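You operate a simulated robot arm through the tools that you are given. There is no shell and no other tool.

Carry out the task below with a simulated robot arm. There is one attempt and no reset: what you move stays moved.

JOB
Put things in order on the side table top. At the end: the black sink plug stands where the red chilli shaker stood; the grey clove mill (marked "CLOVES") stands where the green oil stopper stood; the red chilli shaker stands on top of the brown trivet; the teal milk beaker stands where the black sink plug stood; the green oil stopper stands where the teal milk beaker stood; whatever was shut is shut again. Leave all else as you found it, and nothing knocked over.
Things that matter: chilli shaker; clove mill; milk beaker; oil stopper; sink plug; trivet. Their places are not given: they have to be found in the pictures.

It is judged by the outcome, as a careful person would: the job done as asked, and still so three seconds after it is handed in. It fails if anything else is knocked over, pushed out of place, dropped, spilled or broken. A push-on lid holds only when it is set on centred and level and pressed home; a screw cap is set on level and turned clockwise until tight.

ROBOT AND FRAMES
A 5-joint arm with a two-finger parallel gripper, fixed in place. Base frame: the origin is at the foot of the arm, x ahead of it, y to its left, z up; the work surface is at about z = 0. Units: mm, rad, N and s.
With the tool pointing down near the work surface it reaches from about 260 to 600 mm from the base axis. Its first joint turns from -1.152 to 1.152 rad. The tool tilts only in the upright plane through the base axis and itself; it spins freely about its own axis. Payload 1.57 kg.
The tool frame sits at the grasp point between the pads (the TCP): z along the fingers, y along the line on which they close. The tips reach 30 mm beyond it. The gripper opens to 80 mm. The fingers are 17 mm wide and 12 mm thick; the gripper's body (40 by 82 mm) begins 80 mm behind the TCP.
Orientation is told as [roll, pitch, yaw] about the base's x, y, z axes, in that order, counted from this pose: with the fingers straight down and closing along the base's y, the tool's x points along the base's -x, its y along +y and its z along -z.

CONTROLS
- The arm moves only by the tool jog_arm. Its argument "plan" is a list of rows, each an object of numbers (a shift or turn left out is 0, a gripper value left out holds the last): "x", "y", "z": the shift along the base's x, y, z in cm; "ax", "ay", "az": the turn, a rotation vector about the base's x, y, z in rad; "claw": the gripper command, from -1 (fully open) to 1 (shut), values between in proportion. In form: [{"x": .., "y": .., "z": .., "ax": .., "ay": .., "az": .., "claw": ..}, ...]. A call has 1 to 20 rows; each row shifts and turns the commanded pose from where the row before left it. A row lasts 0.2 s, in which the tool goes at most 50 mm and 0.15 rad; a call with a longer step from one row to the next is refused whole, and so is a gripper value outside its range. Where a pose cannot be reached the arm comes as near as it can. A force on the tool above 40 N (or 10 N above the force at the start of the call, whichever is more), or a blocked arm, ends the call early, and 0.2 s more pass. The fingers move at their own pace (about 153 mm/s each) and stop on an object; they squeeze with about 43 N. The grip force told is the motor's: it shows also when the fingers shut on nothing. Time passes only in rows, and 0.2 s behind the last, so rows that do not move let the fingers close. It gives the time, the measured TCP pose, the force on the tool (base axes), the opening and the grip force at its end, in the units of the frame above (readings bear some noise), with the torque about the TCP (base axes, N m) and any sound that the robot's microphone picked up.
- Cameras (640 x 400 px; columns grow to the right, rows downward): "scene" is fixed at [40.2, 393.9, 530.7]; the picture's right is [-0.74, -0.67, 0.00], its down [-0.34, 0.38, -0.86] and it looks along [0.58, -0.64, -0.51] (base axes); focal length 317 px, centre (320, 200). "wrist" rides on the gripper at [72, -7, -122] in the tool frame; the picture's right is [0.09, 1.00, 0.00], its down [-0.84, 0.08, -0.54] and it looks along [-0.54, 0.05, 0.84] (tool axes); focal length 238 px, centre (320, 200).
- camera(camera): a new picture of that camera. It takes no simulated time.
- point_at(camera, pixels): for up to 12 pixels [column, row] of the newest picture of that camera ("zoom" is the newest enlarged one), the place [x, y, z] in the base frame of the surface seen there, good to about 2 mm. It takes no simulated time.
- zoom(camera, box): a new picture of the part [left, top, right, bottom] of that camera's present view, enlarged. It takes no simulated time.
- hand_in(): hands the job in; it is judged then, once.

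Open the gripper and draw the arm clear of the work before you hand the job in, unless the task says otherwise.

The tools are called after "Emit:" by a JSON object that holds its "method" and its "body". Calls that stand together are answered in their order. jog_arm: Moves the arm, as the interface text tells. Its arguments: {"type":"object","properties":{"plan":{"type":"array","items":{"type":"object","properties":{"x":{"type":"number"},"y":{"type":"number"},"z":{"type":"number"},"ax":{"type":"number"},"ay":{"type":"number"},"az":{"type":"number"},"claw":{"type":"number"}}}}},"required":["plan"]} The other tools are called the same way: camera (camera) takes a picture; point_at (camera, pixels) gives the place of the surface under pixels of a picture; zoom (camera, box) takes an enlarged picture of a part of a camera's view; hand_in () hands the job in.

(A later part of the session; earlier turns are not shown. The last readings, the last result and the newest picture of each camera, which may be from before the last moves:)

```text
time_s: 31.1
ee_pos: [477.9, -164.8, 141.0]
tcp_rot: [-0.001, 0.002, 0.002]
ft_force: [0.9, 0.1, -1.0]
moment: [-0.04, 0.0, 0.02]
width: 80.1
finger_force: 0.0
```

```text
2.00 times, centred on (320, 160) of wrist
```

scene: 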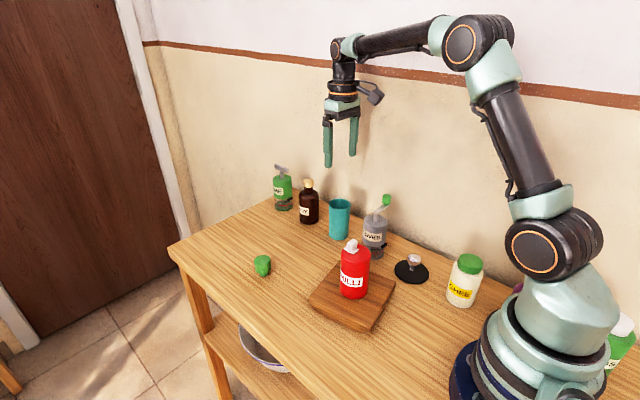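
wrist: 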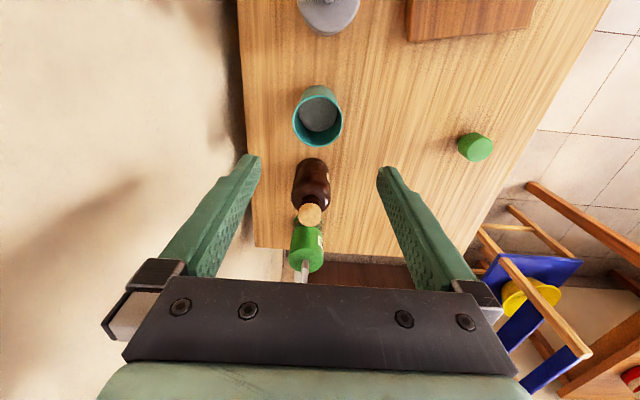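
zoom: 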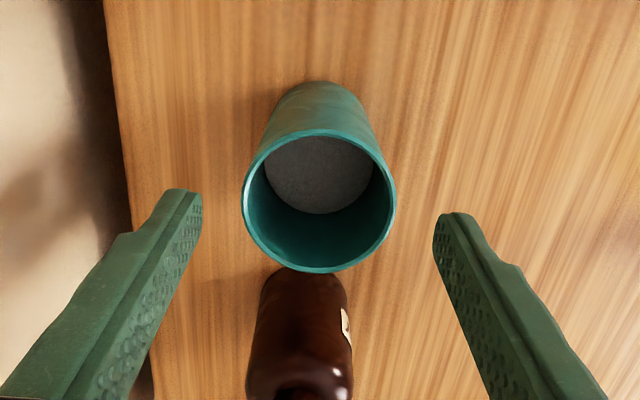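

The beaker rim is centred between the fingers (319,160 in the wrist view). I descend to TCP z≈58.

Emit:
{"method": "jog_arm", "body": {"plan": [{"z": -2.5, "claw": -1}, {"z": -2.5}, {"z": -2.0}, {"z": -1.2}, {}]}}

Emit:
{"method": "camera", "body": {"camera": "wrist"}}

Emit:
{"method": "zoom", "body": {"camera": "scene", "box": [280, 130, 440, 270]}}

```text
time_s: 32.3
ee_pos: [476.6, -165.8, 58.2]
tcp_rot: [-0.001, -0.001, 0.001]
ft_force: [0.3, -0.2, -0.4]
moment: [0.02, -0.03, 0.0]
width: 79.9
finger_force: 0.0
```

```text
taken
```

wrist: 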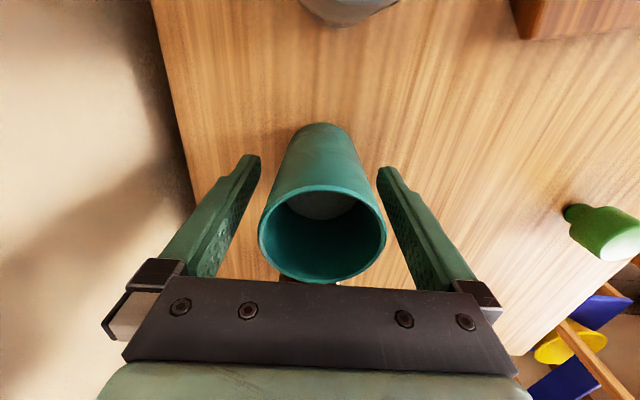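

```text
2.86 times, centred on (360, 200) of scene
```

zoom: 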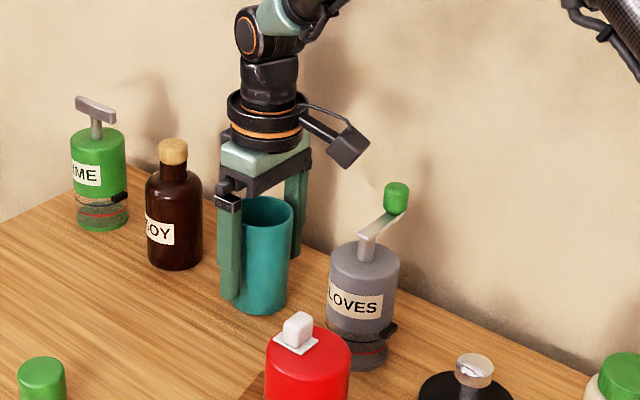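

The beaker is centred and the camera arm clears the mill's crank. I close the gripper.

Emit:
{"method": "jog_arm", "body": {"plan": [{"claw": -0.5}, {"claw": 0.2}, {"claw": 1}, {}, {}]}}

```text
time_s: 33.5
ee_pos: [477.3, -166.4, 57.9]
tcp_rot: [0.002, 0.0, 0.002]
ft_force: [-0.2, 0.4, 0.1]
moment: [-0.02, 0.0, -0.01]
width: 54.3
finger_force: 43.1
```

Gripped at 54 mm. Beaker place recorded as ≈ (477.5,-165). I lift gently and check.

Emit:
{"method": "jog_arm", "body": {"plan": [{"z": 0.3, "claw": 1}, {"z": 0.7}, {"z": 1.0}, {"z": 1.0}, {}]}}

Emit:
{"method": "zoom", "body": {"camera": "scene", "box": [280, 130, 440, 270]}}

```text
time_s: 34.7
ee_pos: [475.9, -166.2, 87.0]
tcp_rot: [-0.001, 0.0, 0.001]
ft_force: [-0.4, 0.4, -2.1]
moment: [-0.02, -0.02, -0.01]
width: 54.6
finger_force: 43.0
```

```text
2.86 times, centred on (360, 200) of scene
```

zoom: 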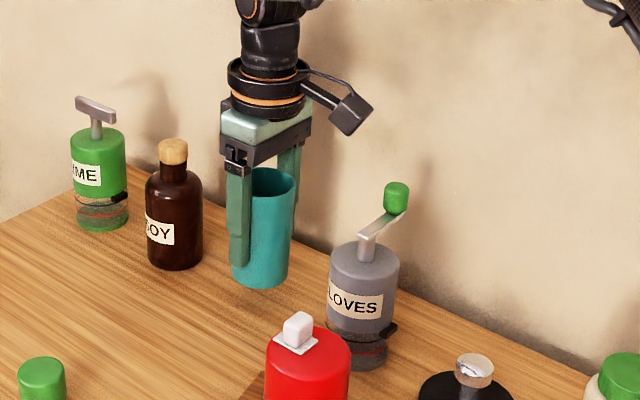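

The beaker is up, level (about 2 N plus). I raise it a bit more, carry it first along +y, then along +x to the plug's old place (568,-48.5), with gentle starts and stops.

Emit:
{"method": "jog_arm", "body": {"plan": [{"z": 1.0, "claw": 1}, {"z": 1.5}, {"y": 0.7}, {"y": 1.5}, {"y": 2.0}, {"y": 2.0}, {"y": 2.0}, {"y": 1.6}, {"x": 0.5, "y": 1.2}, {"x": 1.2, "y": 0.67}, {"x": 2.0}, {"x": 2.0}, {"x": 1.8}, {"x": 1.1}, {"x": 0.5}, {}, {}]}}

Emit:
{"method": "camera", "body": {"camera": "wrist"}}

Emit:
{"method": "zoom", "body": {"camera": "scene", "box": [220, 130, 380, 290]}}

```text
time_s: 38.3
ee_pos: [567.0, -49.5, 112.9]
tcp_rot: [0.0, 0.0, 0.002]
ft_force: [-0.5, 1.3, -1.6]
moment: [0.0, -0.06, 0.01]
width: 54.7
finger_force: 43.0
```

```text
taken
```

wrist: 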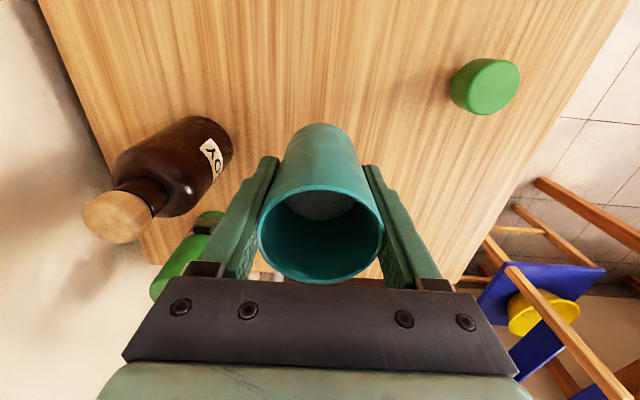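

```text
2.50 times, centred on (300, 210) of scene
```

zoom: 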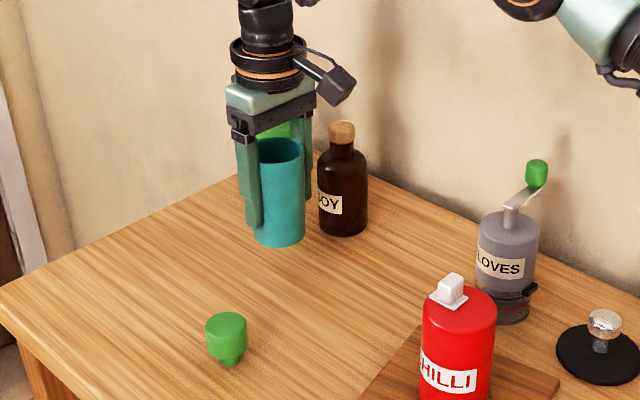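

The beaker hangs over the plug's old place, clear of the soy bottle. I lower it to about 3 mm above the table.

Emit:
{"method": "jog_arm", "body": {"plan": [{"z": -1.2, "claw": 1}, {"z": -1.7}, {"z": -1.3}, {"z": -0.7}, {"z": -0.3}, {}]}}

Emit:
{"method": "jog_arm", "body": {"plan": [{"z": -0.1, "claw": 1}, {"z": -0.1}, {}]}}

```text
time_s: 39.7
ee_pos: [567.5, -48.0, 60.0]
tcp_rot: [0.0, 0.001, 0.002]
ft_force: [-0.3, 0.9, -1.6]
moment: [-0.01, -0.01, 0.0]
width: 54.6
finger_force: 42.6
```

```text
time_s: 40.5
ee_pos: [568.7, -48.6, 58.5]
tcp_rot: [0.0, 0.0, 0.003]
ft_force: [0.2, 0.3, -0.4]
moment: [0.01, -0.01, -0.02]
width: 54.5
finger_force: 42.7
```

No contact yet at z≈58.5; I step down another millimetre.

Emit:
{"method": "jog_arm", "body": {"plan": [{"z": -0.07, "claw": 1}, {}]}}

```text
time_s: 41.1
ee_pos: [568.2, -48.3, 58.7]
tcp_rot: [0.001, 0.0, 0.003]
ft_force: [0.0, 0.3, -1.6]
moment: [-0.03, 0.01, 0.02]
width: 54.6
finger_force: 43.1
```

Emit:
{"method": "jog_arm", "body": {"plan": [{"z": -0.07, "claw": 1}, {}]}}

```text
time_s: 41.7
ee_pos: [567.8, -49.0, 58.3]
tcp_rot: [0.001, 0.0, 0.002]
ft_force: [-2.7, 1.1, 5.9]
moment: [-0.09, 0.2, -0.06]
width: 54.5
finger_force: 43.0
```

The force reading shows contact with the table (5.9 N up). I release the beaker.

Emit:
{"method": "jog_arm", "body": {"plan": [{"claw": -0.4}, {"claw": -0.7}, {"claw": -1}, {}]}}

Emit:
{"method": "camera", "body": {"camera": "wrist"}}

```text
time_s: 42.7
ee_pos: [567.9, -48.9, 58.7]
tcp_rot: [0.0, 0.001, 0.001]
ft_force: [0.2, -0.3, 0.2]
moment: [-0.02, 0.0, 0.03]
width: 80.2
finger_force: 0.0
```

```text
taken
```

wrist: 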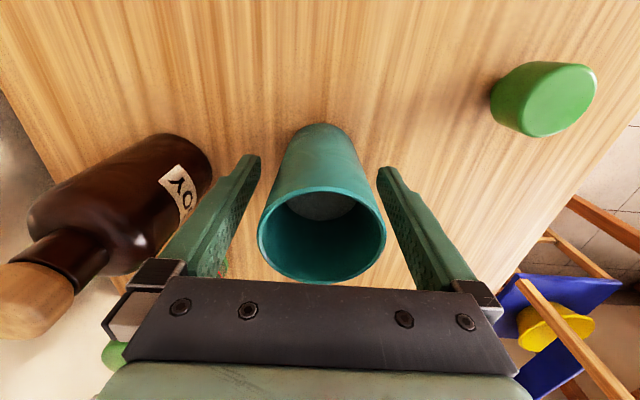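

The beaker stands free and level. I rise above it, then move above the stopper at about (508,73).

Emit:
{"method": "jog_arm", "body": {"plan": [{"z": 2.0, "claw": -1}, {"z": 3.0}, {"z": 4.0}, {"z": 3.5}, {"x": -1.0, "y": 2.4}, {"x": -1.3, "y": 2.5}, {"x": -1.3, "y": 2.5}, {"x": -1.3, "y": 2.5}, {"x": -1.1, "y": 2.2}, {}, {}]}}

Emit:
{"method": "camera", "body": {"camera": "scene"}}

Emit:
{"method": "zoom", "body": {"camera": "wrist", "box": [240, 60, 400, 220]}}

```text
time_s: 45.1
ee_pos: [507.8, 72.5, 182.1]
tcp_rot: [-0.001, 0.001, 0.002]
ft_force: [-0.6, 0.0, -0.3]
moment: [0.01, 0.02, 0.04]
width: 80.0
finger_force: 0.1
```

```text
taken
```

scene: 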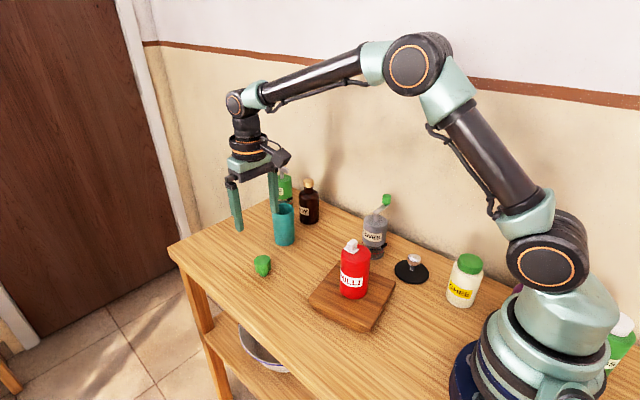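

```text
2.50 times, centred on (320, 140) of wrist
```

zoom: 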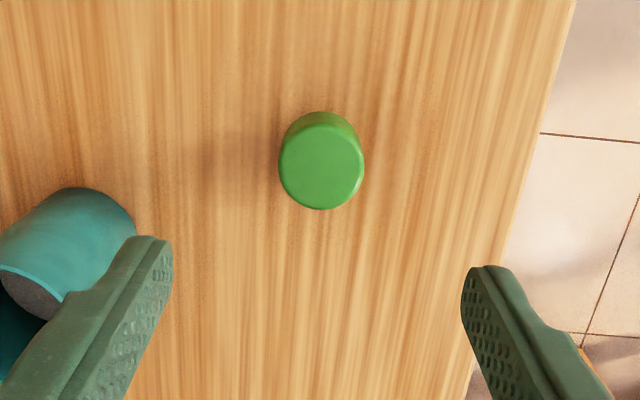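

Emit:
{"method": "point_at", "body": {"camera": "zoom", "pixels": [[283, 165], [360, 165], [321, 128], [321, 207], [295, 140], [348, 140], [295, 195], [348, 195], [321, 168]]}}

```text
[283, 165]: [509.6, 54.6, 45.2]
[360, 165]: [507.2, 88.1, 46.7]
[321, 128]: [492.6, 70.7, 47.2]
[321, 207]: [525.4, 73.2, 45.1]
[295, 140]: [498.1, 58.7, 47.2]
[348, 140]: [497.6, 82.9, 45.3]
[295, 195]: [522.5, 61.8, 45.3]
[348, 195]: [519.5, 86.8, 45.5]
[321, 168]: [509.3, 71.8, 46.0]
```

The stopper is centred right under the TCP at ≈ (508.5,72). I narrow the opening to ~52 mm and descend to z≈38.

Emit:
{"method": "jog_arm", "body": {"plan": [{"z": -3.0, "claw": -0.3}, {"z": -4.0}, {"z": -3.5}, {"z": -2.0}, {"z": -1.3}, {"z": -0.64}, {}]}}

Emit:
{"method": "zoom", "body": {"camera": "wrist", "box": [220, 80, 420, 280]}}

Emit:
{"method": "zoom", "body": {"camera": "scene", "box": [200, 170, 340, 310]}}

```text
time_s: 46.7
ee_pos: [509.0, 72.5, 38.0]
tcp_rot: [0.0, 0.001, 0.002]
ft_force: [-0.8, 0.1, -0.5]
moment: [0.01, 0.0, 0.01]
width: 51.9
finger_force: 0.1
```

```text
2.00 times, centred on (320, 180) of wrist
```

zoom: 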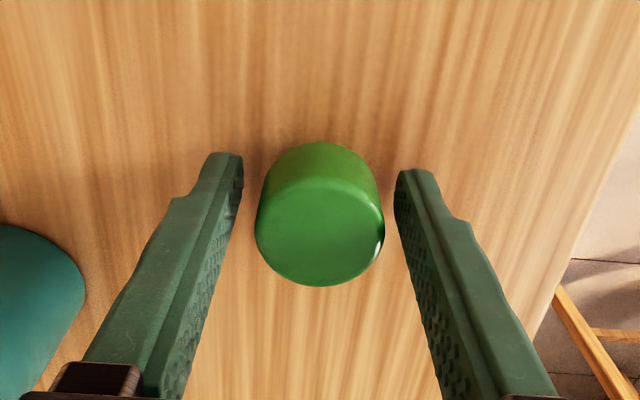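

```text
2.86 times, centred on (270, 240) of scene
```

zoom: 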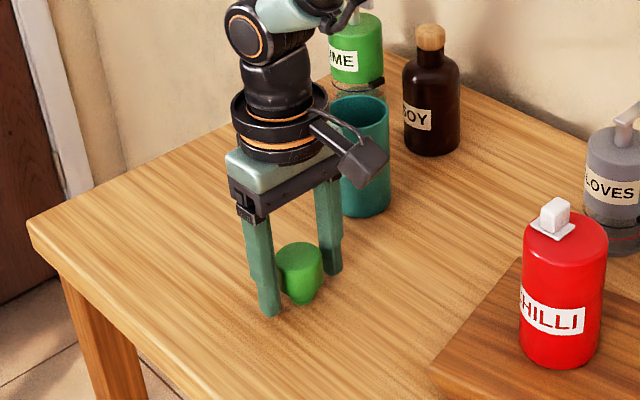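

The stopper sits centred between the pads. I close on it.

Emit:
{"method": "jog_arm", "body": {"plan": [{"claw": 0}, {"claw": 0.5}, {"claw": 1}, {}]}}

Emit:
{"method": "jog_arm", "body": {"plan": [{"z": 0.5, "claw": 1}, {"z": 1.5}, {"z": 2.0}, {}]}}

Emit:
{"method": "zoom", "body": {"camera": "scene", "box": [200, 170, 340, 310]}}

```text
time_s: 47.7
ee_pos: [508.9, 72.0, 37.6]
tcp_rot: [0.0, 0.001, 0.001]
ft_force: [0.2, 0.5, -0.3]
moment: [0.0, -0.01, 0.0]
width: 35.7
finger_force: 42.6
```

```text
time_s: 48.7
ee_pos: [506.6, 71.4, 80.2]
tcp_rot: [-0.002, 0.002, 0.002]
ft_force: [-0.3, 1.0, 0.0]
moment: [0.02, 0.01, -0.01]
width: 35.9
finger_force: 42.6
```

```text
2.86 times, centred on (270, 240) of scene
```

zoom: 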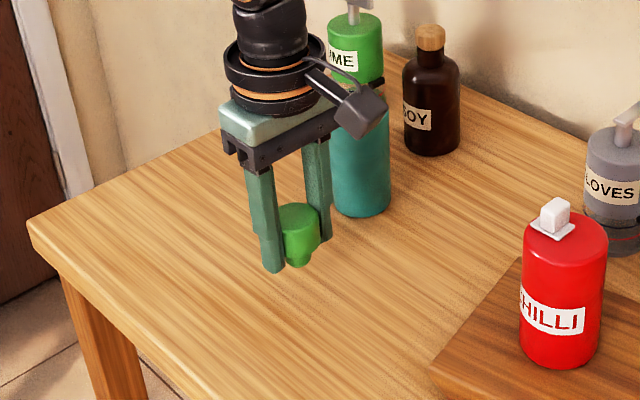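

The stopper is held at 35.7 mm and came up straight; its place was ≈ (508,72). I raise it to z≈180, carry it to the beaker's old place (477.5,-165) while turning -0.5 rad so the camera keeps clear of the mill's crank.

Emit:
{"method": "jog_arm", "body": {"plan": [{"z": 3.0, "claw": 1}, {"z": 3.6}, {"z": 3.6}, {"x": -0.3, "y": -2.0}, {"x": -0.4, "y": -3.5, "az": -0.1}, {"x": -0.5, "y": -3.5, "az": -0.1}, {"x": -0.5, "y": -3.5, "az": -0.1}, {"x": -0.5, "y": -3.5, "az": -0.1}, {"x": -0.4, "y": -3.5, "az": -0.1}, {"x": -0.3, "y": -2.75}, {"x": -0.15, "y": -1.5}, {}, {}]}}

Emit:
{"method": "camera", "body": {"camera": "wrist"}}

Emit:
{"method": "camera", "body": {"camera": "scene"}}

```text
time_s: 51.5
ee_pos: [478.1, -164.7, 181.6]
tcp_rot: [-0.001, 0.0, -0.5]
ft_force: [0.3, 0.5, 0.0]
moment: [0.05, 0.02, 0.01]
width: 36.0
finger_force: 42.5
```

```text
taken
```

wrist: 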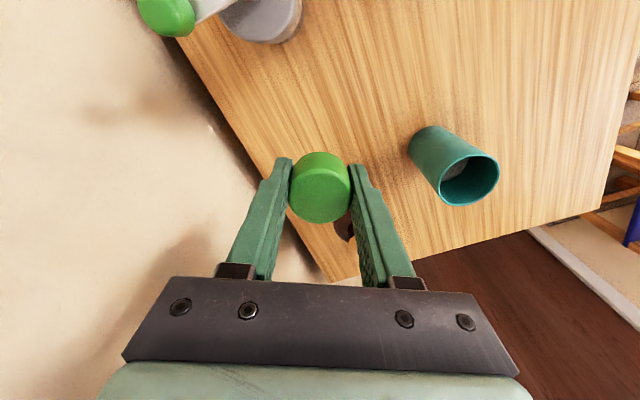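

```text
taken
```

scene: 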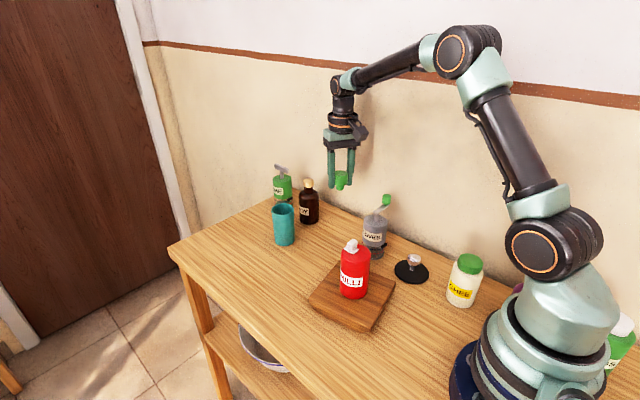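

The stopper is over the target at (478,-165,181). I lower it to about 3 mm above the table.

Emit:
{"method": "jog_arm", "body": {"plan": [{"z": -3.0, "claw": 1}, {"z": -4.0}, {"z": -3.5}, {"z": -2.0}, {"z": -1.0}, {"z": -0.4}, {}]}}

Emit:
{"method": "zoom", "body": {"camera": "scene", "box": [280, 130, 440, 270]}}

Emit:
{"method": "jog_arm", "body": {"plan": [{"z": -0.1, "claw": 1}, {"z": -0.07}, {}]}}

```text
time_s: 53.1
ee_pos: [476.8, -164.9, 40.0]
tcp_rot: [-0.001, -0.001, -0.499]
ft_force: [-1.0, 0.8, -0.1]
moment: [-0.01, 0.04, 0.02]
width: 35.8
finger_force: 42.7
```

```text
2.86 times, centred on (360, 200) of scene
```

zoom: 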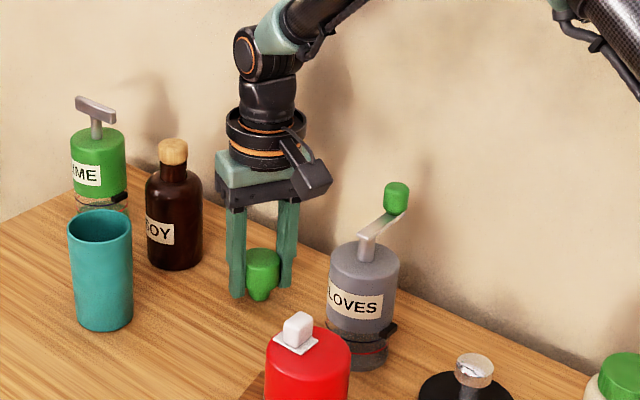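

```text
time_s: 53.9
ee_pos: [478.1, -165.4, 39.5]
tcp_rot: [-0.001, -0.001, -0.5]
ft_force: [0.9, 0.7, -0.8]
moment: [0.01, 0.03, 0.01]
width: 36.1
finger_force: 42.7
```

No contact yet; I keep stepping down by fractions of a millimetre.

Emit:
{"method": "jog_arm", "body": {"plan": [{"z": -0.07, "claw": 1}, {}]}}

Emit:
{"method": "jog_arm", "body": {"plan": [{"z": -0.05, "claw": 1}, {}]}}

```text
time_s: 54.5
ee_pos: [477.8, -166.1, 38.8]
tcp_rot: [-0.001, 0.001, -0.499]
ft_force: [0.1, 0.2, -0.9]
moment: [0.0, 0.01, 0.0]
width: 36.1
finger_force: 42.7
```

```text
time_s: 55.1
ee_pos: [478.1, -165.1, 37.8]
tcp_rot: [-0.001, 0.0, -0.499]
ft_force: [-0.5, -0.1, -1.0]
moment: [0.01, -0.01, 0.0]
width: 35.8
finger_force: 42.8
```

Emit:
{"method": "jog_arm", "body": {"plan": [{"z": -0.05, "claw": 1}, {}]}}

```text
time_s: 55.7
ee_pos: [477.8, -165.7, 37.6]
tcp_rot: [0.0, 0.0, -0.5]
ft_force: [-0.2, 0.7, 2.9]
moment: [0.03, 0.02, 0.01]
width: 35.9
finger_force: 42.5
```

Light contact is felt (about +3 N). I seat it a hair more and release, opening gently.

Emit:
{"method": "jog_arm", "body": {"plan": [{"z": -0.02, "claw": 1}, {"claw": 0.0}, {"claw": -0.3}, {}]}}

Emit:
{"method": "zoom", "body": {"camera": "wrist", "box": [220, 80, 420, 280]}}

Emit:
{"method": "zoom", "body": {"camera": "scene", "box": [280, 130, 440, 270]}}

```text
time_s: 56.7
ee_pos: [476.9, -165.5, 37.6]
tcp_rot: [0.0, -0.001, -0.5]
ft_force: [-0.8, 0.2, 0.0]
moment: [0.03, 0.03, 0.01]
width: 51.9
finger_force: 0.1
```

```text
2.00 times, centred on (320, 180) of wrist
```

zoom: 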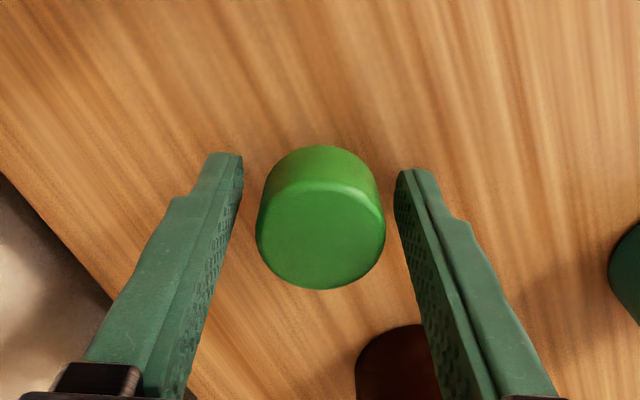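

```text
2.86 times, centred on (360, 200) of scene
```

zoom: 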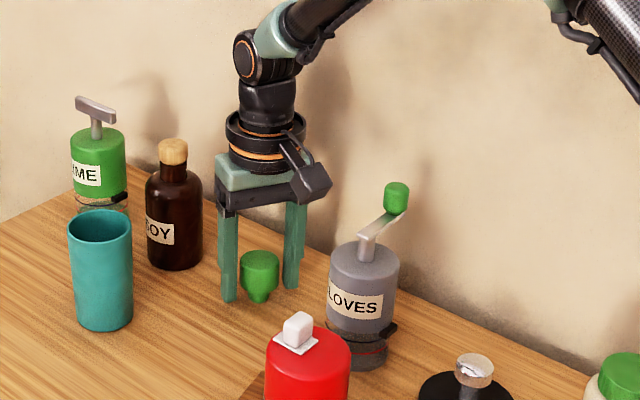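

The stopper stands upright in the beaker's old place. I rise straight up and move above the mill at (363,-161), turning toward a yaw near -1.05 for a grip that avoids both the crank and the latch.

Emit:
{"method": "jog_arm", "body": {"plan": [{"z": 2.0, "claw": -0.3}, {"z": 4.0}, {"z": 5.0}, {"z": 5.0}, {"z": 5.0, "claw": -1}, {"x": -2.5, "az": -0.1}, {"x": -3.0, "y": 0.2, "az": -0.1}, {"x": -3.0, "y": 0.2, "az": -0.1}, {"x": -2.0, "az": -0.1}, {"x": -1.0, "az": -0.1}, {"az": -0.047}, {}, {}]}}

Emit:
{"method": "camera", "body": {"camera": "wrist"}}

Emit:
{"method": "camera", "body": {"camera": "scene"}}

```text
time_s: 59.5
ee_pos: [363.2, -161.9, 247.0]
tcp_rot: [0.0, -0.001, -1.047]
ft_force: [0.7, -0.2, -0.2]
moment: [-0.01, 0.02, -0.01]
width: 80.0
finger_force: 0.1
```

```text
taken
```

wrist: 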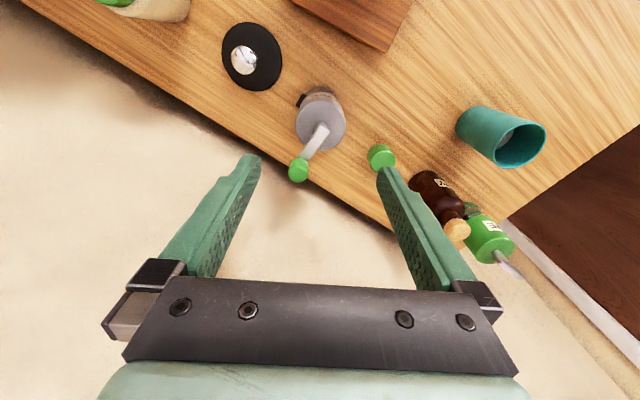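

```text
taken
```

scene: 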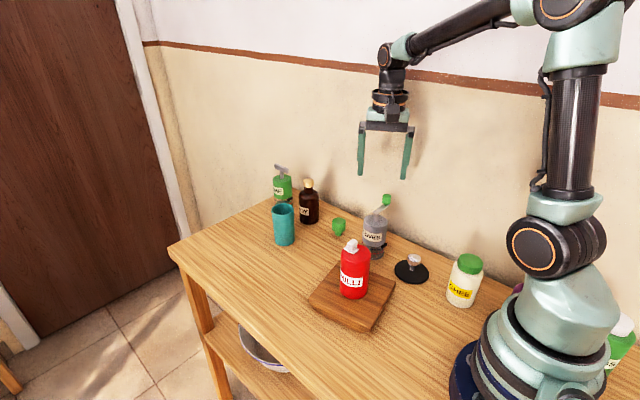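

The stopper at scene (338,228) looks slightly tilted at this resolution, so I zoom on it, and on the mill from both cameras.

Emit:
{"method": "zoom", "body": {"camera": "scene", "box": [300, 190, 410, 270]}}

Emit:
{"method": "zoom", "body": {"camera": "wrist", "box": [270, 70, 400, 200]}}

```text
5.00 times, centred on (355, 230) of scene
```

zoom: 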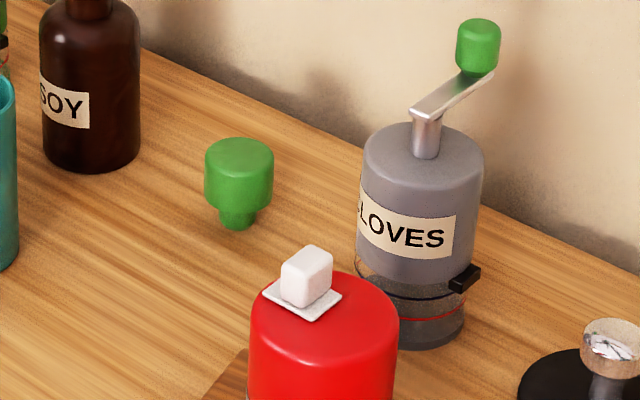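

```text
3.08 times, centred on (335, 135) of wrist
```

zoom: 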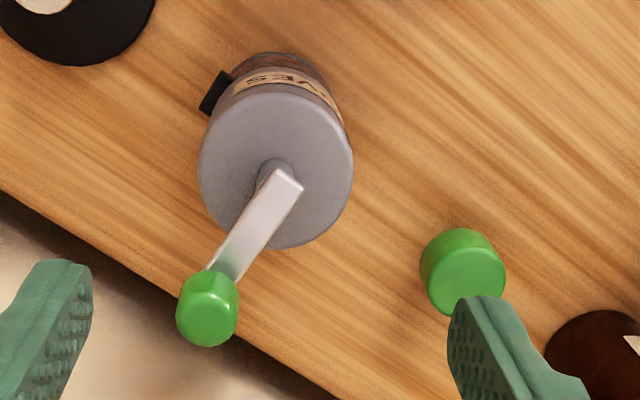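

The stopper is upright (its neck points straight down to the table). I measure the mill's top edge, post, crank, knob and latch in this wrist zoom.

Emit:
{"method": "point_at", "body": {"camera": "zoom", "pixels": [[203, 175], [350, 175], [275, 97], [285, 245], [220, 120], [333, 120], [225, 225], [335, 218], [278, 180], [208, 305], [225, 265], [212, 92]]}}

Emit:
{"method": "point_at", "body": {"camera": "zoom", "pixels": [[207, 283], [182, 310], [235, 300], [207, 340], [290, 180], [265, 170], [300, 190], [205, 105], [228, 80], [260, 215], [280, 60], [463, 265]]}}

```text
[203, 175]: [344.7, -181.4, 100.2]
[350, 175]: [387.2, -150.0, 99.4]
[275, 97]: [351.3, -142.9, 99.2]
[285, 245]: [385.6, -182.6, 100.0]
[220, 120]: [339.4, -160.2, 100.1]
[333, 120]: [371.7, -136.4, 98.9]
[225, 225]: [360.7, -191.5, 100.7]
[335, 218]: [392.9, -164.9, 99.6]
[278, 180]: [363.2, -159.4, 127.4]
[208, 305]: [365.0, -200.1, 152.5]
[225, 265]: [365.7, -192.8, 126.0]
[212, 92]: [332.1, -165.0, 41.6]
```

```text
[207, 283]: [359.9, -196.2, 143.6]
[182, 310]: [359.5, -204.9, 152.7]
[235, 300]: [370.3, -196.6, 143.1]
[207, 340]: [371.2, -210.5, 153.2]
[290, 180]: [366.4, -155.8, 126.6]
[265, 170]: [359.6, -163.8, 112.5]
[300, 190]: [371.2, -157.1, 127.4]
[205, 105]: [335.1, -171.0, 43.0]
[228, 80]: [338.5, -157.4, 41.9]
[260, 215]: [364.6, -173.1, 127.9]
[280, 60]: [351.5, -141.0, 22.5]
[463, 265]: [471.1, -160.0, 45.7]
```

Mill centre ≈ (365.5,-164), r≈27; latch at x≈333, z≈42; knob at ≈ (365,-202) up to z≈154. A high grip (TCP z≈80: tips at 50 above the latch, body at 160 above the knob) clears everything. I align and descend to z≈185 for a check.

Emit:
{"method": "jog_arm", "body": {"plan": [{"x": 0.3, "y": -0.3, "z": -2.0, "claw": -1}, {"z": -2.5}, {"z": -1.5}, {}, {}]}}

Emit:
{"method": "camera", "body": {"camera": "wrist"}}

```text
time_s: 60.7
ee_pos: [365.3, -163.8, 186.2]
tcp_rot: [0.0, -0.002, -1.045]
ft_force: [-0.4, -0.4, 0.5]
moment: [0.01, 0.02, 0.0]
width: 80.2
finger_force: 0.1
```

```text
taken
```

wrist: 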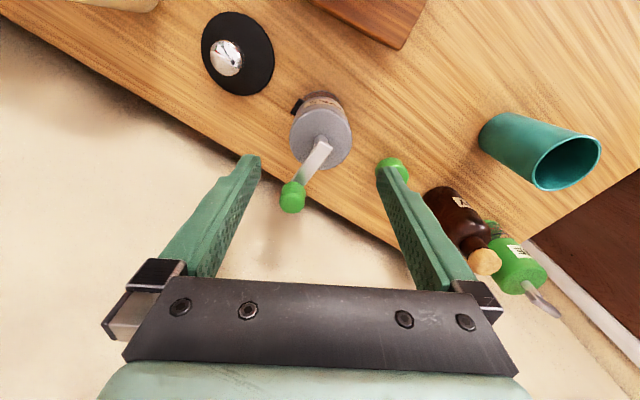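

The mill top is centred at (321,138), and the knob (292,197) will pass inside of the left finger with room. I descend in stages to TCP z≈82.

Emit:
{"method": "jog_arm", "body": {"plan": [{"z": -2.5, "claw": -1}, {"z": -2.5}, {"z": -1.5}, {}]}}

Emit:
{"method": "camera", "body": {"camera": "wrist"}}

Emit:
{"method": "zoom", "body": {"camera": "scene", "box": [310, 120, 450, 270]}}

```text
time_s: 61.7
ee_pos: [365.5, -165.8, 119.9]
tcp_rot: [0.001, 0.001, -1.047]
ft_force: [0.1, 0.1, 0.3]
moment: [0.04, -0.01, 0.0]
width: 80.0
finger_force: 0.0
```

```text
taken
```

wrist: 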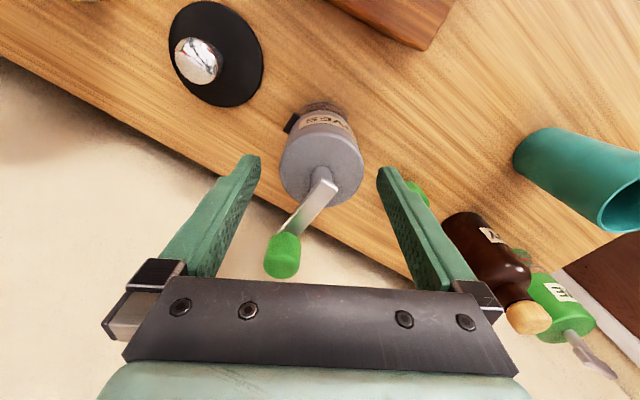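

```text
2.67 times, centred on (380, 195) of scene
```

zoom: 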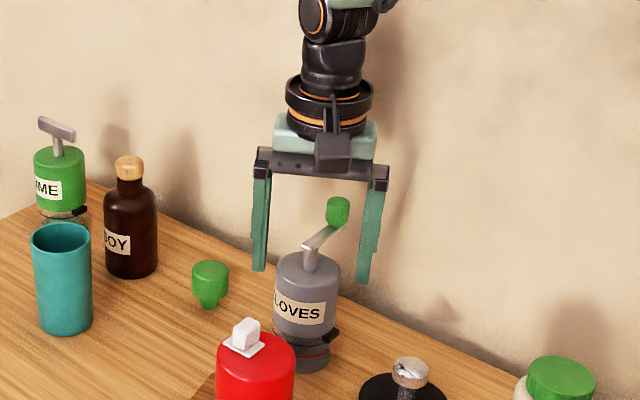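

Everything is lined up, with the knob between the fingers. I descend the last 3.9 cm to TCP z≈83.

Emit:
{"method": "jog_arm", "body": {"plan": [{"z": -1.5, "claw": -1}, {"z": -1.4}, {"z": -1.0}, {}]}}

Emit:
{"method": "camera", "body": {"camera": "wrist"}}

Emit:
{"method": "zoom", "body": {"camera": "scene", "box": [310, 120, 450, 270]}}

```text
time_s: 62.7
ee_pos: [366.2, -165.7, 82.9]
tcp_rot: [0.0, 0.002, -1.043]
ft_force: [-0.2, 0.9, -0.1]
moment: [-0.01, -0.02, -0.02]
width: 79.6
finger_force: 0.0
```

```text
taken
```

wrist: 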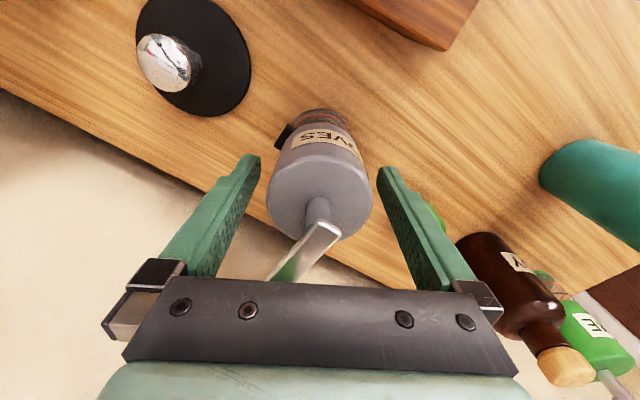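

```text
2.67 times, centred on (380, 195) of scene
```

zoom: 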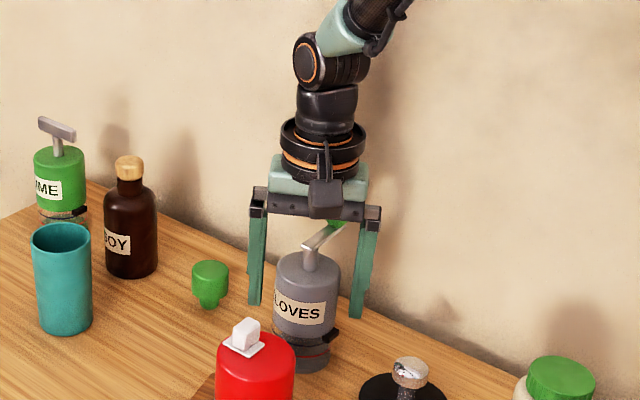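

The body clears the crank and knob, and the tips are above the latch. I close on the grey body.

Emit:
{"method": "jog_arm", "body": {"plan": [{"claw": -0.6}, {"claw": -0.3}, {"claw": 0.2}, {"claw": 1}, {}]}}

```text
time_s: 63.9
ee_pos: [367.5, -164.7, 84.4]
tcp_rot: [0.0, -0.002, -1.046]
ft_force: [-0.6, 0.2, 0.0]
moment: [0.02, -0.01, 0.0]
width: 57.1
finger_force: 43.4
```

I have the mill gripped at 57 mm. I lift only 6 mm first to see whether its glass base comes along.

Emit:
{"method": "jog_arm", "body": {"plan": [{"z": 0.2, "claw": 1}, {"z": 0.4}, {}]}}

Emit:
{"method": "zoom", "body": {"camera": "scene", "box": [340, 190, 420, 270]}}

Emit:
{"method": "zoom", "body": {"camera": "wrist", "box": [250, 80, 390, 220]}}

```text
time_s: 64.7
ee_pos: [367.6, -164.4, 90.4]
tcp_rot: [-0.001, 0.001, -1.045]
ft_force: [0.5, 0.6, -0.9]
moment: [-0.04, -0.02, 0.05]
width: 57.2
finger_force: 43.0
```

```text
5.00 times, centred on (380, 230) of scene
```

zoom: 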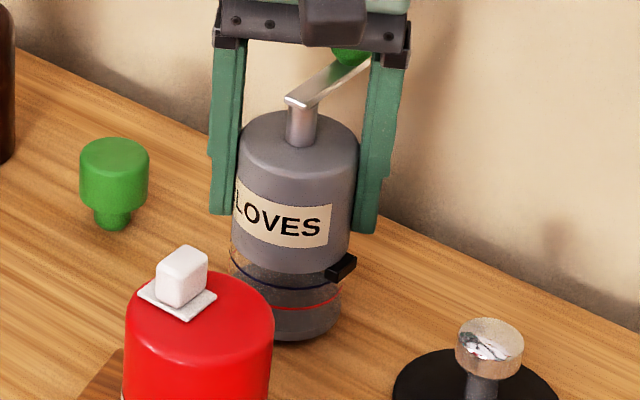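

```text
2.86 times, centred on (320, 150) of wrist
```

zoom: 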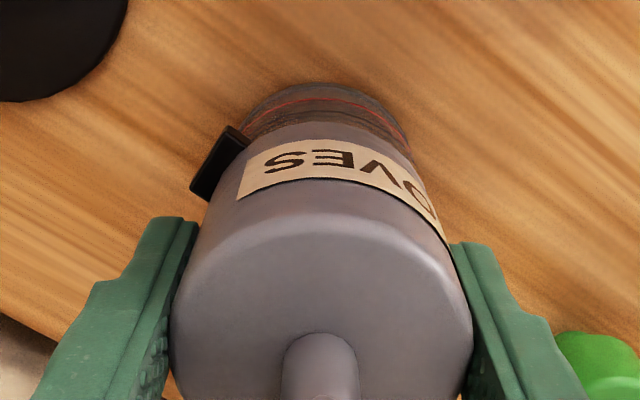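

The base bottom edge moved from scene row ~260 to ~257.6, consistent with the whole mill rising together. I lift another 1.5 cm and check again.

Emit:
{"method": "jog_arm", "body": {"plan": [{"z": 0.5, "claw": 1}, {"z": 1.0}, {}]}}

Emit:
{"method": "zoom", "body": {"camera": "scene", "box": [340, 190, 420, 270]}}

Emit:
{"method": "point_at", "body": {"camera": "zoom", "pixels": [[290, 300], [290, 310], [290, 320], [290, 330], [290, 280], [290, 260]]}}

```text
time_s: 65.5
ee_pos: [365.9, -165.4, 105.3]
tcp_rot: [0.0, 0.0, -1.046]
ft_force: [0.1, 0.1, -1.9]
moment: [0.05, 0.02, 0.01]
width: 56.8
finger_force: 42.7
```

```text
5.00 times, centred on (380, 230) of scene
```

zoom: 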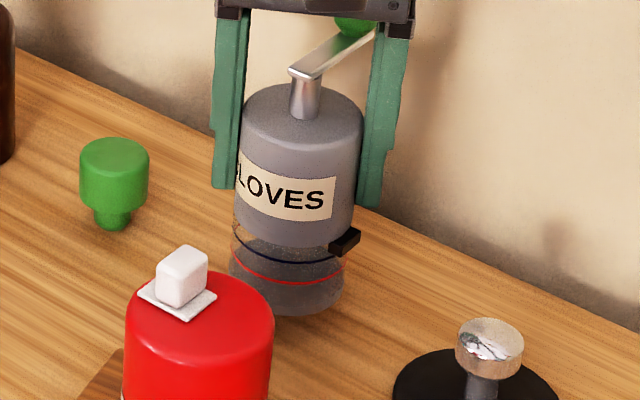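

```text
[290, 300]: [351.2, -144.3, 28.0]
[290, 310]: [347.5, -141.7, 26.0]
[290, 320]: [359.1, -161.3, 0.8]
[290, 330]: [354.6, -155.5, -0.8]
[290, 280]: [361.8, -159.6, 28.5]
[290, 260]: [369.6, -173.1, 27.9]
```

The whole mill came up together (base bottom at z≈22). I raise it to TCP z≈150 and carry it to the stopper's old place (508,72), passing clear of the shaker and the beaker.

Emit:
{"method": "jog_arm", "body": {"plan": [{"z": 1.5, "claw": 1}, {"z": 2.0}, {"z": 1.1}, {"x": 0.71, "y": 1.18}, {"x": 1.43, "y": 2.36}, {"x": 2.0, "y": 3.31}, {"x": 2.0, "y": 3.31}, {"x": 2.0, "y": 3.31}, {"x": 2.0, "y": 3.31}, {"x": 1.86, "y": 3.07}, {"x": 1.43, "y": 2.36}, {"x": 0.85, "y": 1.41}, {}, {}]}}

Emit:
{"method": "camera", "body": {"camera": "scene"}}

Emit:
{"method": "camera", "body": {"camera": "wrist"}}

```text
time_s: 68.5
ee_pos: [507.4, 73.5, 149.8]
tcp_rot: [0.0, 0.0, -1.045]
ft_force: [-0.5, -0.6, -1.6]
moment: [0.01, 0.03, -0.01]
width: 56.9
finger_force: 43.2
```

```text
taken
```

scene: 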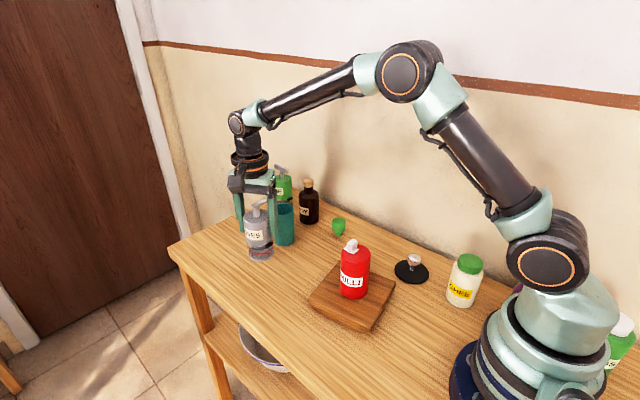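

```text
taken
```

wrist: 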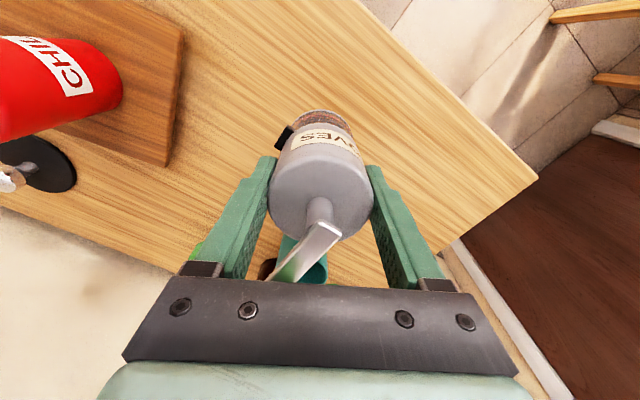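

The mill hangs over the stopper's old place. I lower it to about 3 mm above the table.

Emit:
{"method": "jog_arm", "body": {"plan": [{"z": -1.5, "claw": 1}, {"z": -2.0}, {"z": -1.6}, {"z": -0.8}, {"z": -0.5}, {}]}}

Emit:
{"method": "jog_arm", "body": {"plan": [{"z": -0.1, "claw": 1}, {"z": -0.07}, {}]}}

```text
time_s: 69.9
ee_pos: [508.0, 72.1, 85.4]
tcp_rot: [0.001, 0.001, -1.044]
ft_force: [-0.4, -1.1, -2.1]
moment: [0.02, 0.0, 0.01]
width: 56.7
finger_force: 43.0
```

```text
time_s: 70.7
ee_pos: [508.5, 72.1, 83.3]
tcp_rot: [-0.001, 0.0, -1.045]
ft_force: [-0.4, -0.4, -1.9]
moment: [-0.01, -0.02, -0.01]
width: 56.7
finger_force: 43.2
```

No contact yet at z≈84. I step down in small increments.

Emit:
{"method": "jog_arm", "body": {"plan": [{"z": -0.06, "claw": 1}, {}]}}

Emit:
{"method": "jog_arm", "body": {"plan": [{"z": -0.04, "claw": 1}, {}]}}

```text
time_s: 71.3
ee_pos: [508.7, 71.4, 84.0]
tcp_rot: [0.001, 0.001, -1.046]
ft_force: [-1.2, -0.2, -1.6]
moment: [-0.02, 0.01, -0.04]
width: 56.7
finger_force: 43.1
```

```text
time_s: 71.9
ee_pos: [509.2, 71.6, 83.6]
tcp_rot: [0.0, -0.001, -1.045]
ft_force: [-0.2, -0.7, -0.1]
moment: [-0.01, -0.02, 0.02]
width: 56.9
finger_force: 43.0
```

Emit:
{"method": "jog_arm", "body": {"plan": [{"z": -0.04, "claw": 1}, {}]}}

```text
time_s: 72.5
ee_pos: [507.5, 71.4, 82.6]
tcp_rot: [0.0, 0.0, -1.045]
ft_force: [0.3, 0.3, -1.4]
moment: [-0.01, -0.01, -0.04]
width: 56.7
finger_force: 43.1
```

Emit:
{"method": "jog_arm", "body": {"plan": [{"z": -0.04, "claw": 1}, {}]}}

```text
time_s: 73.1
ee_pos: [508.2, 73.0, 83.3]
tcp_rot: [0.0, -0.001, -1.046]
ft_force: [-0.9, -1.0, -0.5]
moment: [-0.01, -0.03, -0.03]
width: 56.8
finger_force: 43.3
```

Emit:
{"method": "jog_arm", "body": {"plan": [{"z": -0.04, "claw": 1}, {}]}}

```text
time_s: 73.7
ee_pos: [508.1, 71.0, 82.6]
tcp_rot: [0.0, 0.001, -1.045]
ft_force: [-1.3, 0.7, 1.2]
moment: [0.06, 0.07, -0.01]
width: 56.9
finger_force: 43.1
```

Contact is just beginning (z force swung from about -1.5 to +1.2 N). One more 0.4 mm to seat it fully.

Emit:
{"method": "jog_arm", "body": {"plan": [{"z": -0.04, "claw": 1}, {}]}}

Emit:
{"method": "zoom", "body": {"camera": "scene", "box": [200, 170, 320, 290]}}

```text
time_s: 74.3
ee_pos: [508.2, 71.8, 82.9]
tcp_rot: [0.0, 0.001, -1.046]
ft_force: [-3.3, 1.1, 4.3]
moment: [0.11, 0.19, 0.01]
width: 56.6
finger_force: 43.1
```

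```text
3.33 times, centred on (260, 230) of scene
```

zoom: 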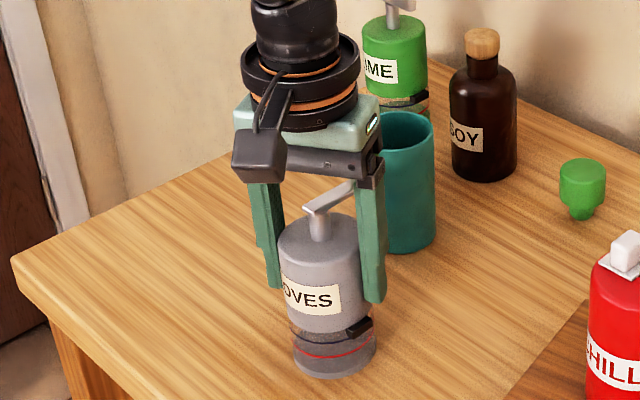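

The mill is seated on the table upright. I open the fingers gently.

Emit:
{"method": "jog_arm", "body": {"plan": [{"claw": -0.45}, {"claw": -0.7}, {"claw": -1}, {}]}}

Emit:
{"method": "camera", "body": {"camera": "wrist"}}

```text
time_s: 75.3
ee_pos: [508.6, 72.2, 82.5]
tcp_rot: [0.001, 0.0, -1.045]
ft_force: [0.0, -0.4, 0.5]
moment: [-0.03, -0.02, 0.02]
width: 80.2
finger_force: 0.0
```

```text
taken
```

wrist: 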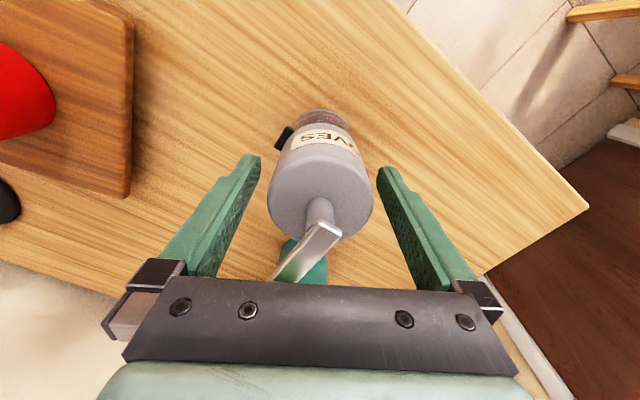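

The mill is free and upright, fingers symmetric around it. I rise straight up, well clear of its crank.

Emit:
{"method": "jog_arm", "body": {"plan": [{"z": 1.5, "claw": -1}, {"z": 2.5}, {"z": 3.5}, {"z": 4.0}, {"z": 4.0}, {"z": 4.0}, {"x": -2.0, "y": -2.0}, {"x": -3.0, "y": -3.0}, {"x": -3.0, "y": -3.0}, {"x": -3.0, "y": -2.5}, {}, {}]}}

Emit:
{"method": "camera", "body": {"camera": "scene"}}

Emit:
{"method": "camera", "body": {"camera": "wrist"}}

```text
time_s: 77.9
ee_pos: [398.6, -33.6, 278.1]
tcp_rot: [-0.001, 0.001, -1.046]
ft_force: [-0.5, -0.4, 0.5]
moment: [-0.01, 0.0, -0.03]
width: 80.0
finger_force: 0.1
```

```text
taken
```

scene: 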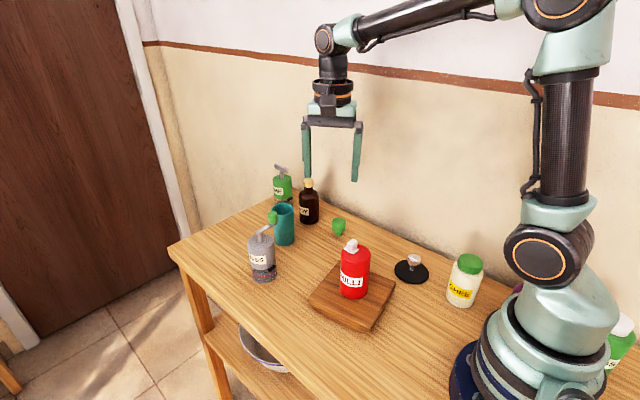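

```text
taken
```

wrist: 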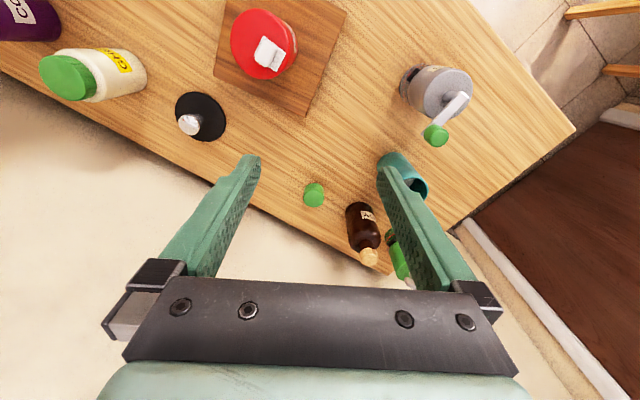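

All pieces appear in place: plug (411,270), beaker (284,225), stopper (338,227), mill (262,258), shaker on the trivet (354,272). I zoom to verify positions and uprightness.

Emit:
{"method": "zoom", "body": {"camera": "scene", "box": [235, 170, 355, 290]}}

Emit:
{"method": "point_at", "body": {"camera": "zoom", "pixels": [[455, 165], [470, 177], [485, 182], [505, 177], [517, 165], [488, 160], [405, 120], [428, 148], [452, 153], [475, 145], [487, 125], [445, 110]]}}

Emit:
{"method": "zoom", "body": {"camera": "scene", "box": [320, 220, 440, 340]}}

Emit:
{"method": "point_at", "body": {"camera": "zoom", "pixels": [[405, 215], [420, 240], [450, 255], [480, 248], [495, 225], [485, 198], [440, 190], [450, 165], [450, 175], [150, 130], [200, 135], [180, 160]]}}

```text
3.33 times, centred on (295, 230) of scene
```

zoom: 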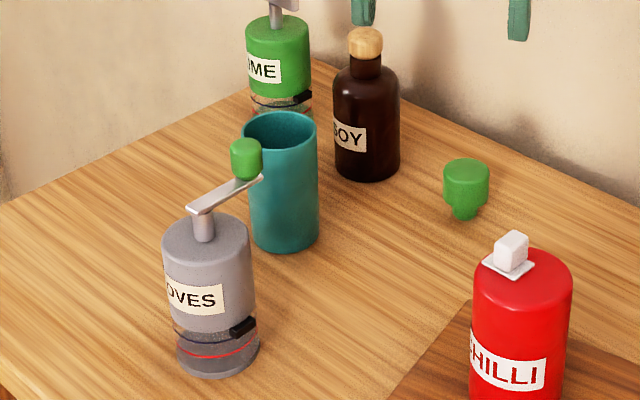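

```text
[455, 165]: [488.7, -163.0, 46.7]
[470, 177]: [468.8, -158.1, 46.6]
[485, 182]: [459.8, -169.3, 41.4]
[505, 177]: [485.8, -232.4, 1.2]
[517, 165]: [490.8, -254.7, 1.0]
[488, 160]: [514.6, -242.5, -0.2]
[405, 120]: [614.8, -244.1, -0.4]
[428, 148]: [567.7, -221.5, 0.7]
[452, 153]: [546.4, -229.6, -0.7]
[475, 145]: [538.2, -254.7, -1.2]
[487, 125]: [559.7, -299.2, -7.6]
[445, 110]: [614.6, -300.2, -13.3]
```

```text
3.33 times, centred on (380, 280) of scene
```

zoom: 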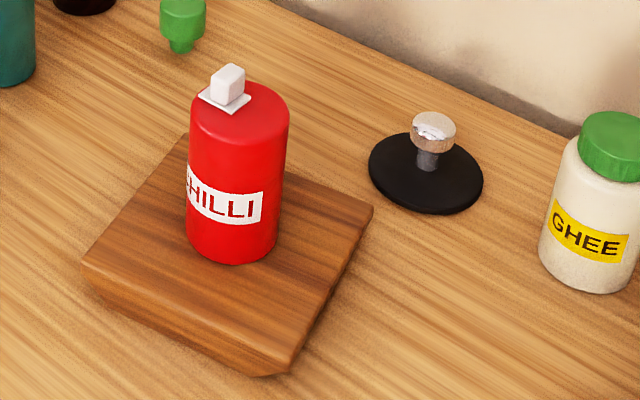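

```text
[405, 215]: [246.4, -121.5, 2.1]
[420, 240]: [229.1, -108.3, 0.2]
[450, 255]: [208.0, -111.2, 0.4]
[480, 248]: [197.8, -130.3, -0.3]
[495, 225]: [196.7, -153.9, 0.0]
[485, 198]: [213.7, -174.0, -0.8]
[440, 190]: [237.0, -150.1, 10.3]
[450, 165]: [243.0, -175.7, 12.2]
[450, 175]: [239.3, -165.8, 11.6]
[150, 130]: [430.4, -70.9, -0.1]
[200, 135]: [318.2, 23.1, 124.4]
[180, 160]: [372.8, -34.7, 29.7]
```

I'll take tighter measurements of the plug, shaker, stopper, beaker and mill with pixels on their actual outlines.

Emit:
{"method": "point_at", "body": {"camera": "zoom", "pixels": [[372, 170], [385, 193], [410, 208], [440, 212], [470, 203], [481, 180], [465, 155], [395, 142], [430, 125], [192, 110], [240, 138], [286, 115]]}}

Emit:
{"method": "zoom", "body": {"camera": "scene", "box": [245, 195, 355, 275]}}

Emit:
{"method": "point_at", "body": {"camera": "zoom", "pixels": [[490, 150], [500, 165], [515, 172], [540, 168], [553, 150], [545, 138], [525, 132], [500, 138], [180, 90], [210, 102], [245, 105], [285, 90]]}}

Emit:
{"method": "point_at", "body": {"camera": "zoom", "pixels": [[63, 250], [80, 267], [110, 275], [150, 268], [182, 250], [178, 232], [95, 215], [122, 215], [250, 60], [270, 70], [225, 250], [525, 150]]}}

```text
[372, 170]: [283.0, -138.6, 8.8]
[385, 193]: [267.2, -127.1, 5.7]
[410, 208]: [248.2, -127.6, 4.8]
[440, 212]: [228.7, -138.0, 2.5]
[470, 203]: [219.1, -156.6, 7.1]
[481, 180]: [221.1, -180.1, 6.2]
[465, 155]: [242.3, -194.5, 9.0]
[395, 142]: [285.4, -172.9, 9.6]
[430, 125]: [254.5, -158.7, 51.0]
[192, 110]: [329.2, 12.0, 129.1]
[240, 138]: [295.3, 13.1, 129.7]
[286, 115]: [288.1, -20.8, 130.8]
```

```text
5.00 times, centred on (300, 235) of scene
```

zoom: 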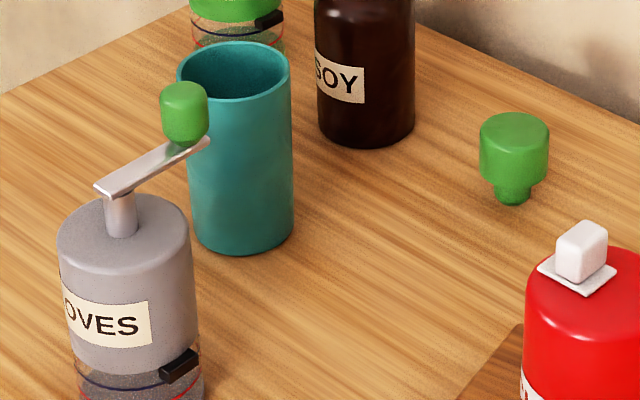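

```text
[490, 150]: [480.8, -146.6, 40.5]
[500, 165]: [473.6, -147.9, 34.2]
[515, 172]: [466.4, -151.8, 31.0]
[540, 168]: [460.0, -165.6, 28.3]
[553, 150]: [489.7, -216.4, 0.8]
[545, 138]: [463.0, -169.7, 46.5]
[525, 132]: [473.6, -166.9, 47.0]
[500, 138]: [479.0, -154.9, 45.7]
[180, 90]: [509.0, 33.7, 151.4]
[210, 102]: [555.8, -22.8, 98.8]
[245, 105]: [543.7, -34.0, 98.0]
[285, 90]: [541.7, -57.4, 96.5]
```

```text
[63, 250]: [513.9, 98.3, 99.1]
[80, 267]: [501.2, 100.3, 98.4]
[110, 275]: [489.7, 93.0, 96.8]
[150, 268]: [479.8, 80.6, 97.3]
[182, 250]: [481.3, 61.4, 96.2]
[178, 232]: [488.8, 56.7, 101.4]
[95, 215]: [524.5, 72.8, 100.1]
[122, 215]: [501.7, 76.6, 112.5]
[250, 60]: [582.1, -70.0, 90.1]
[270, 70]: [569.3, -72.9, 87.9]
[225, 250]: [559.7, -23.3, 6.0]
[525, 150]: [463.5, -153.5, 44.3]
```

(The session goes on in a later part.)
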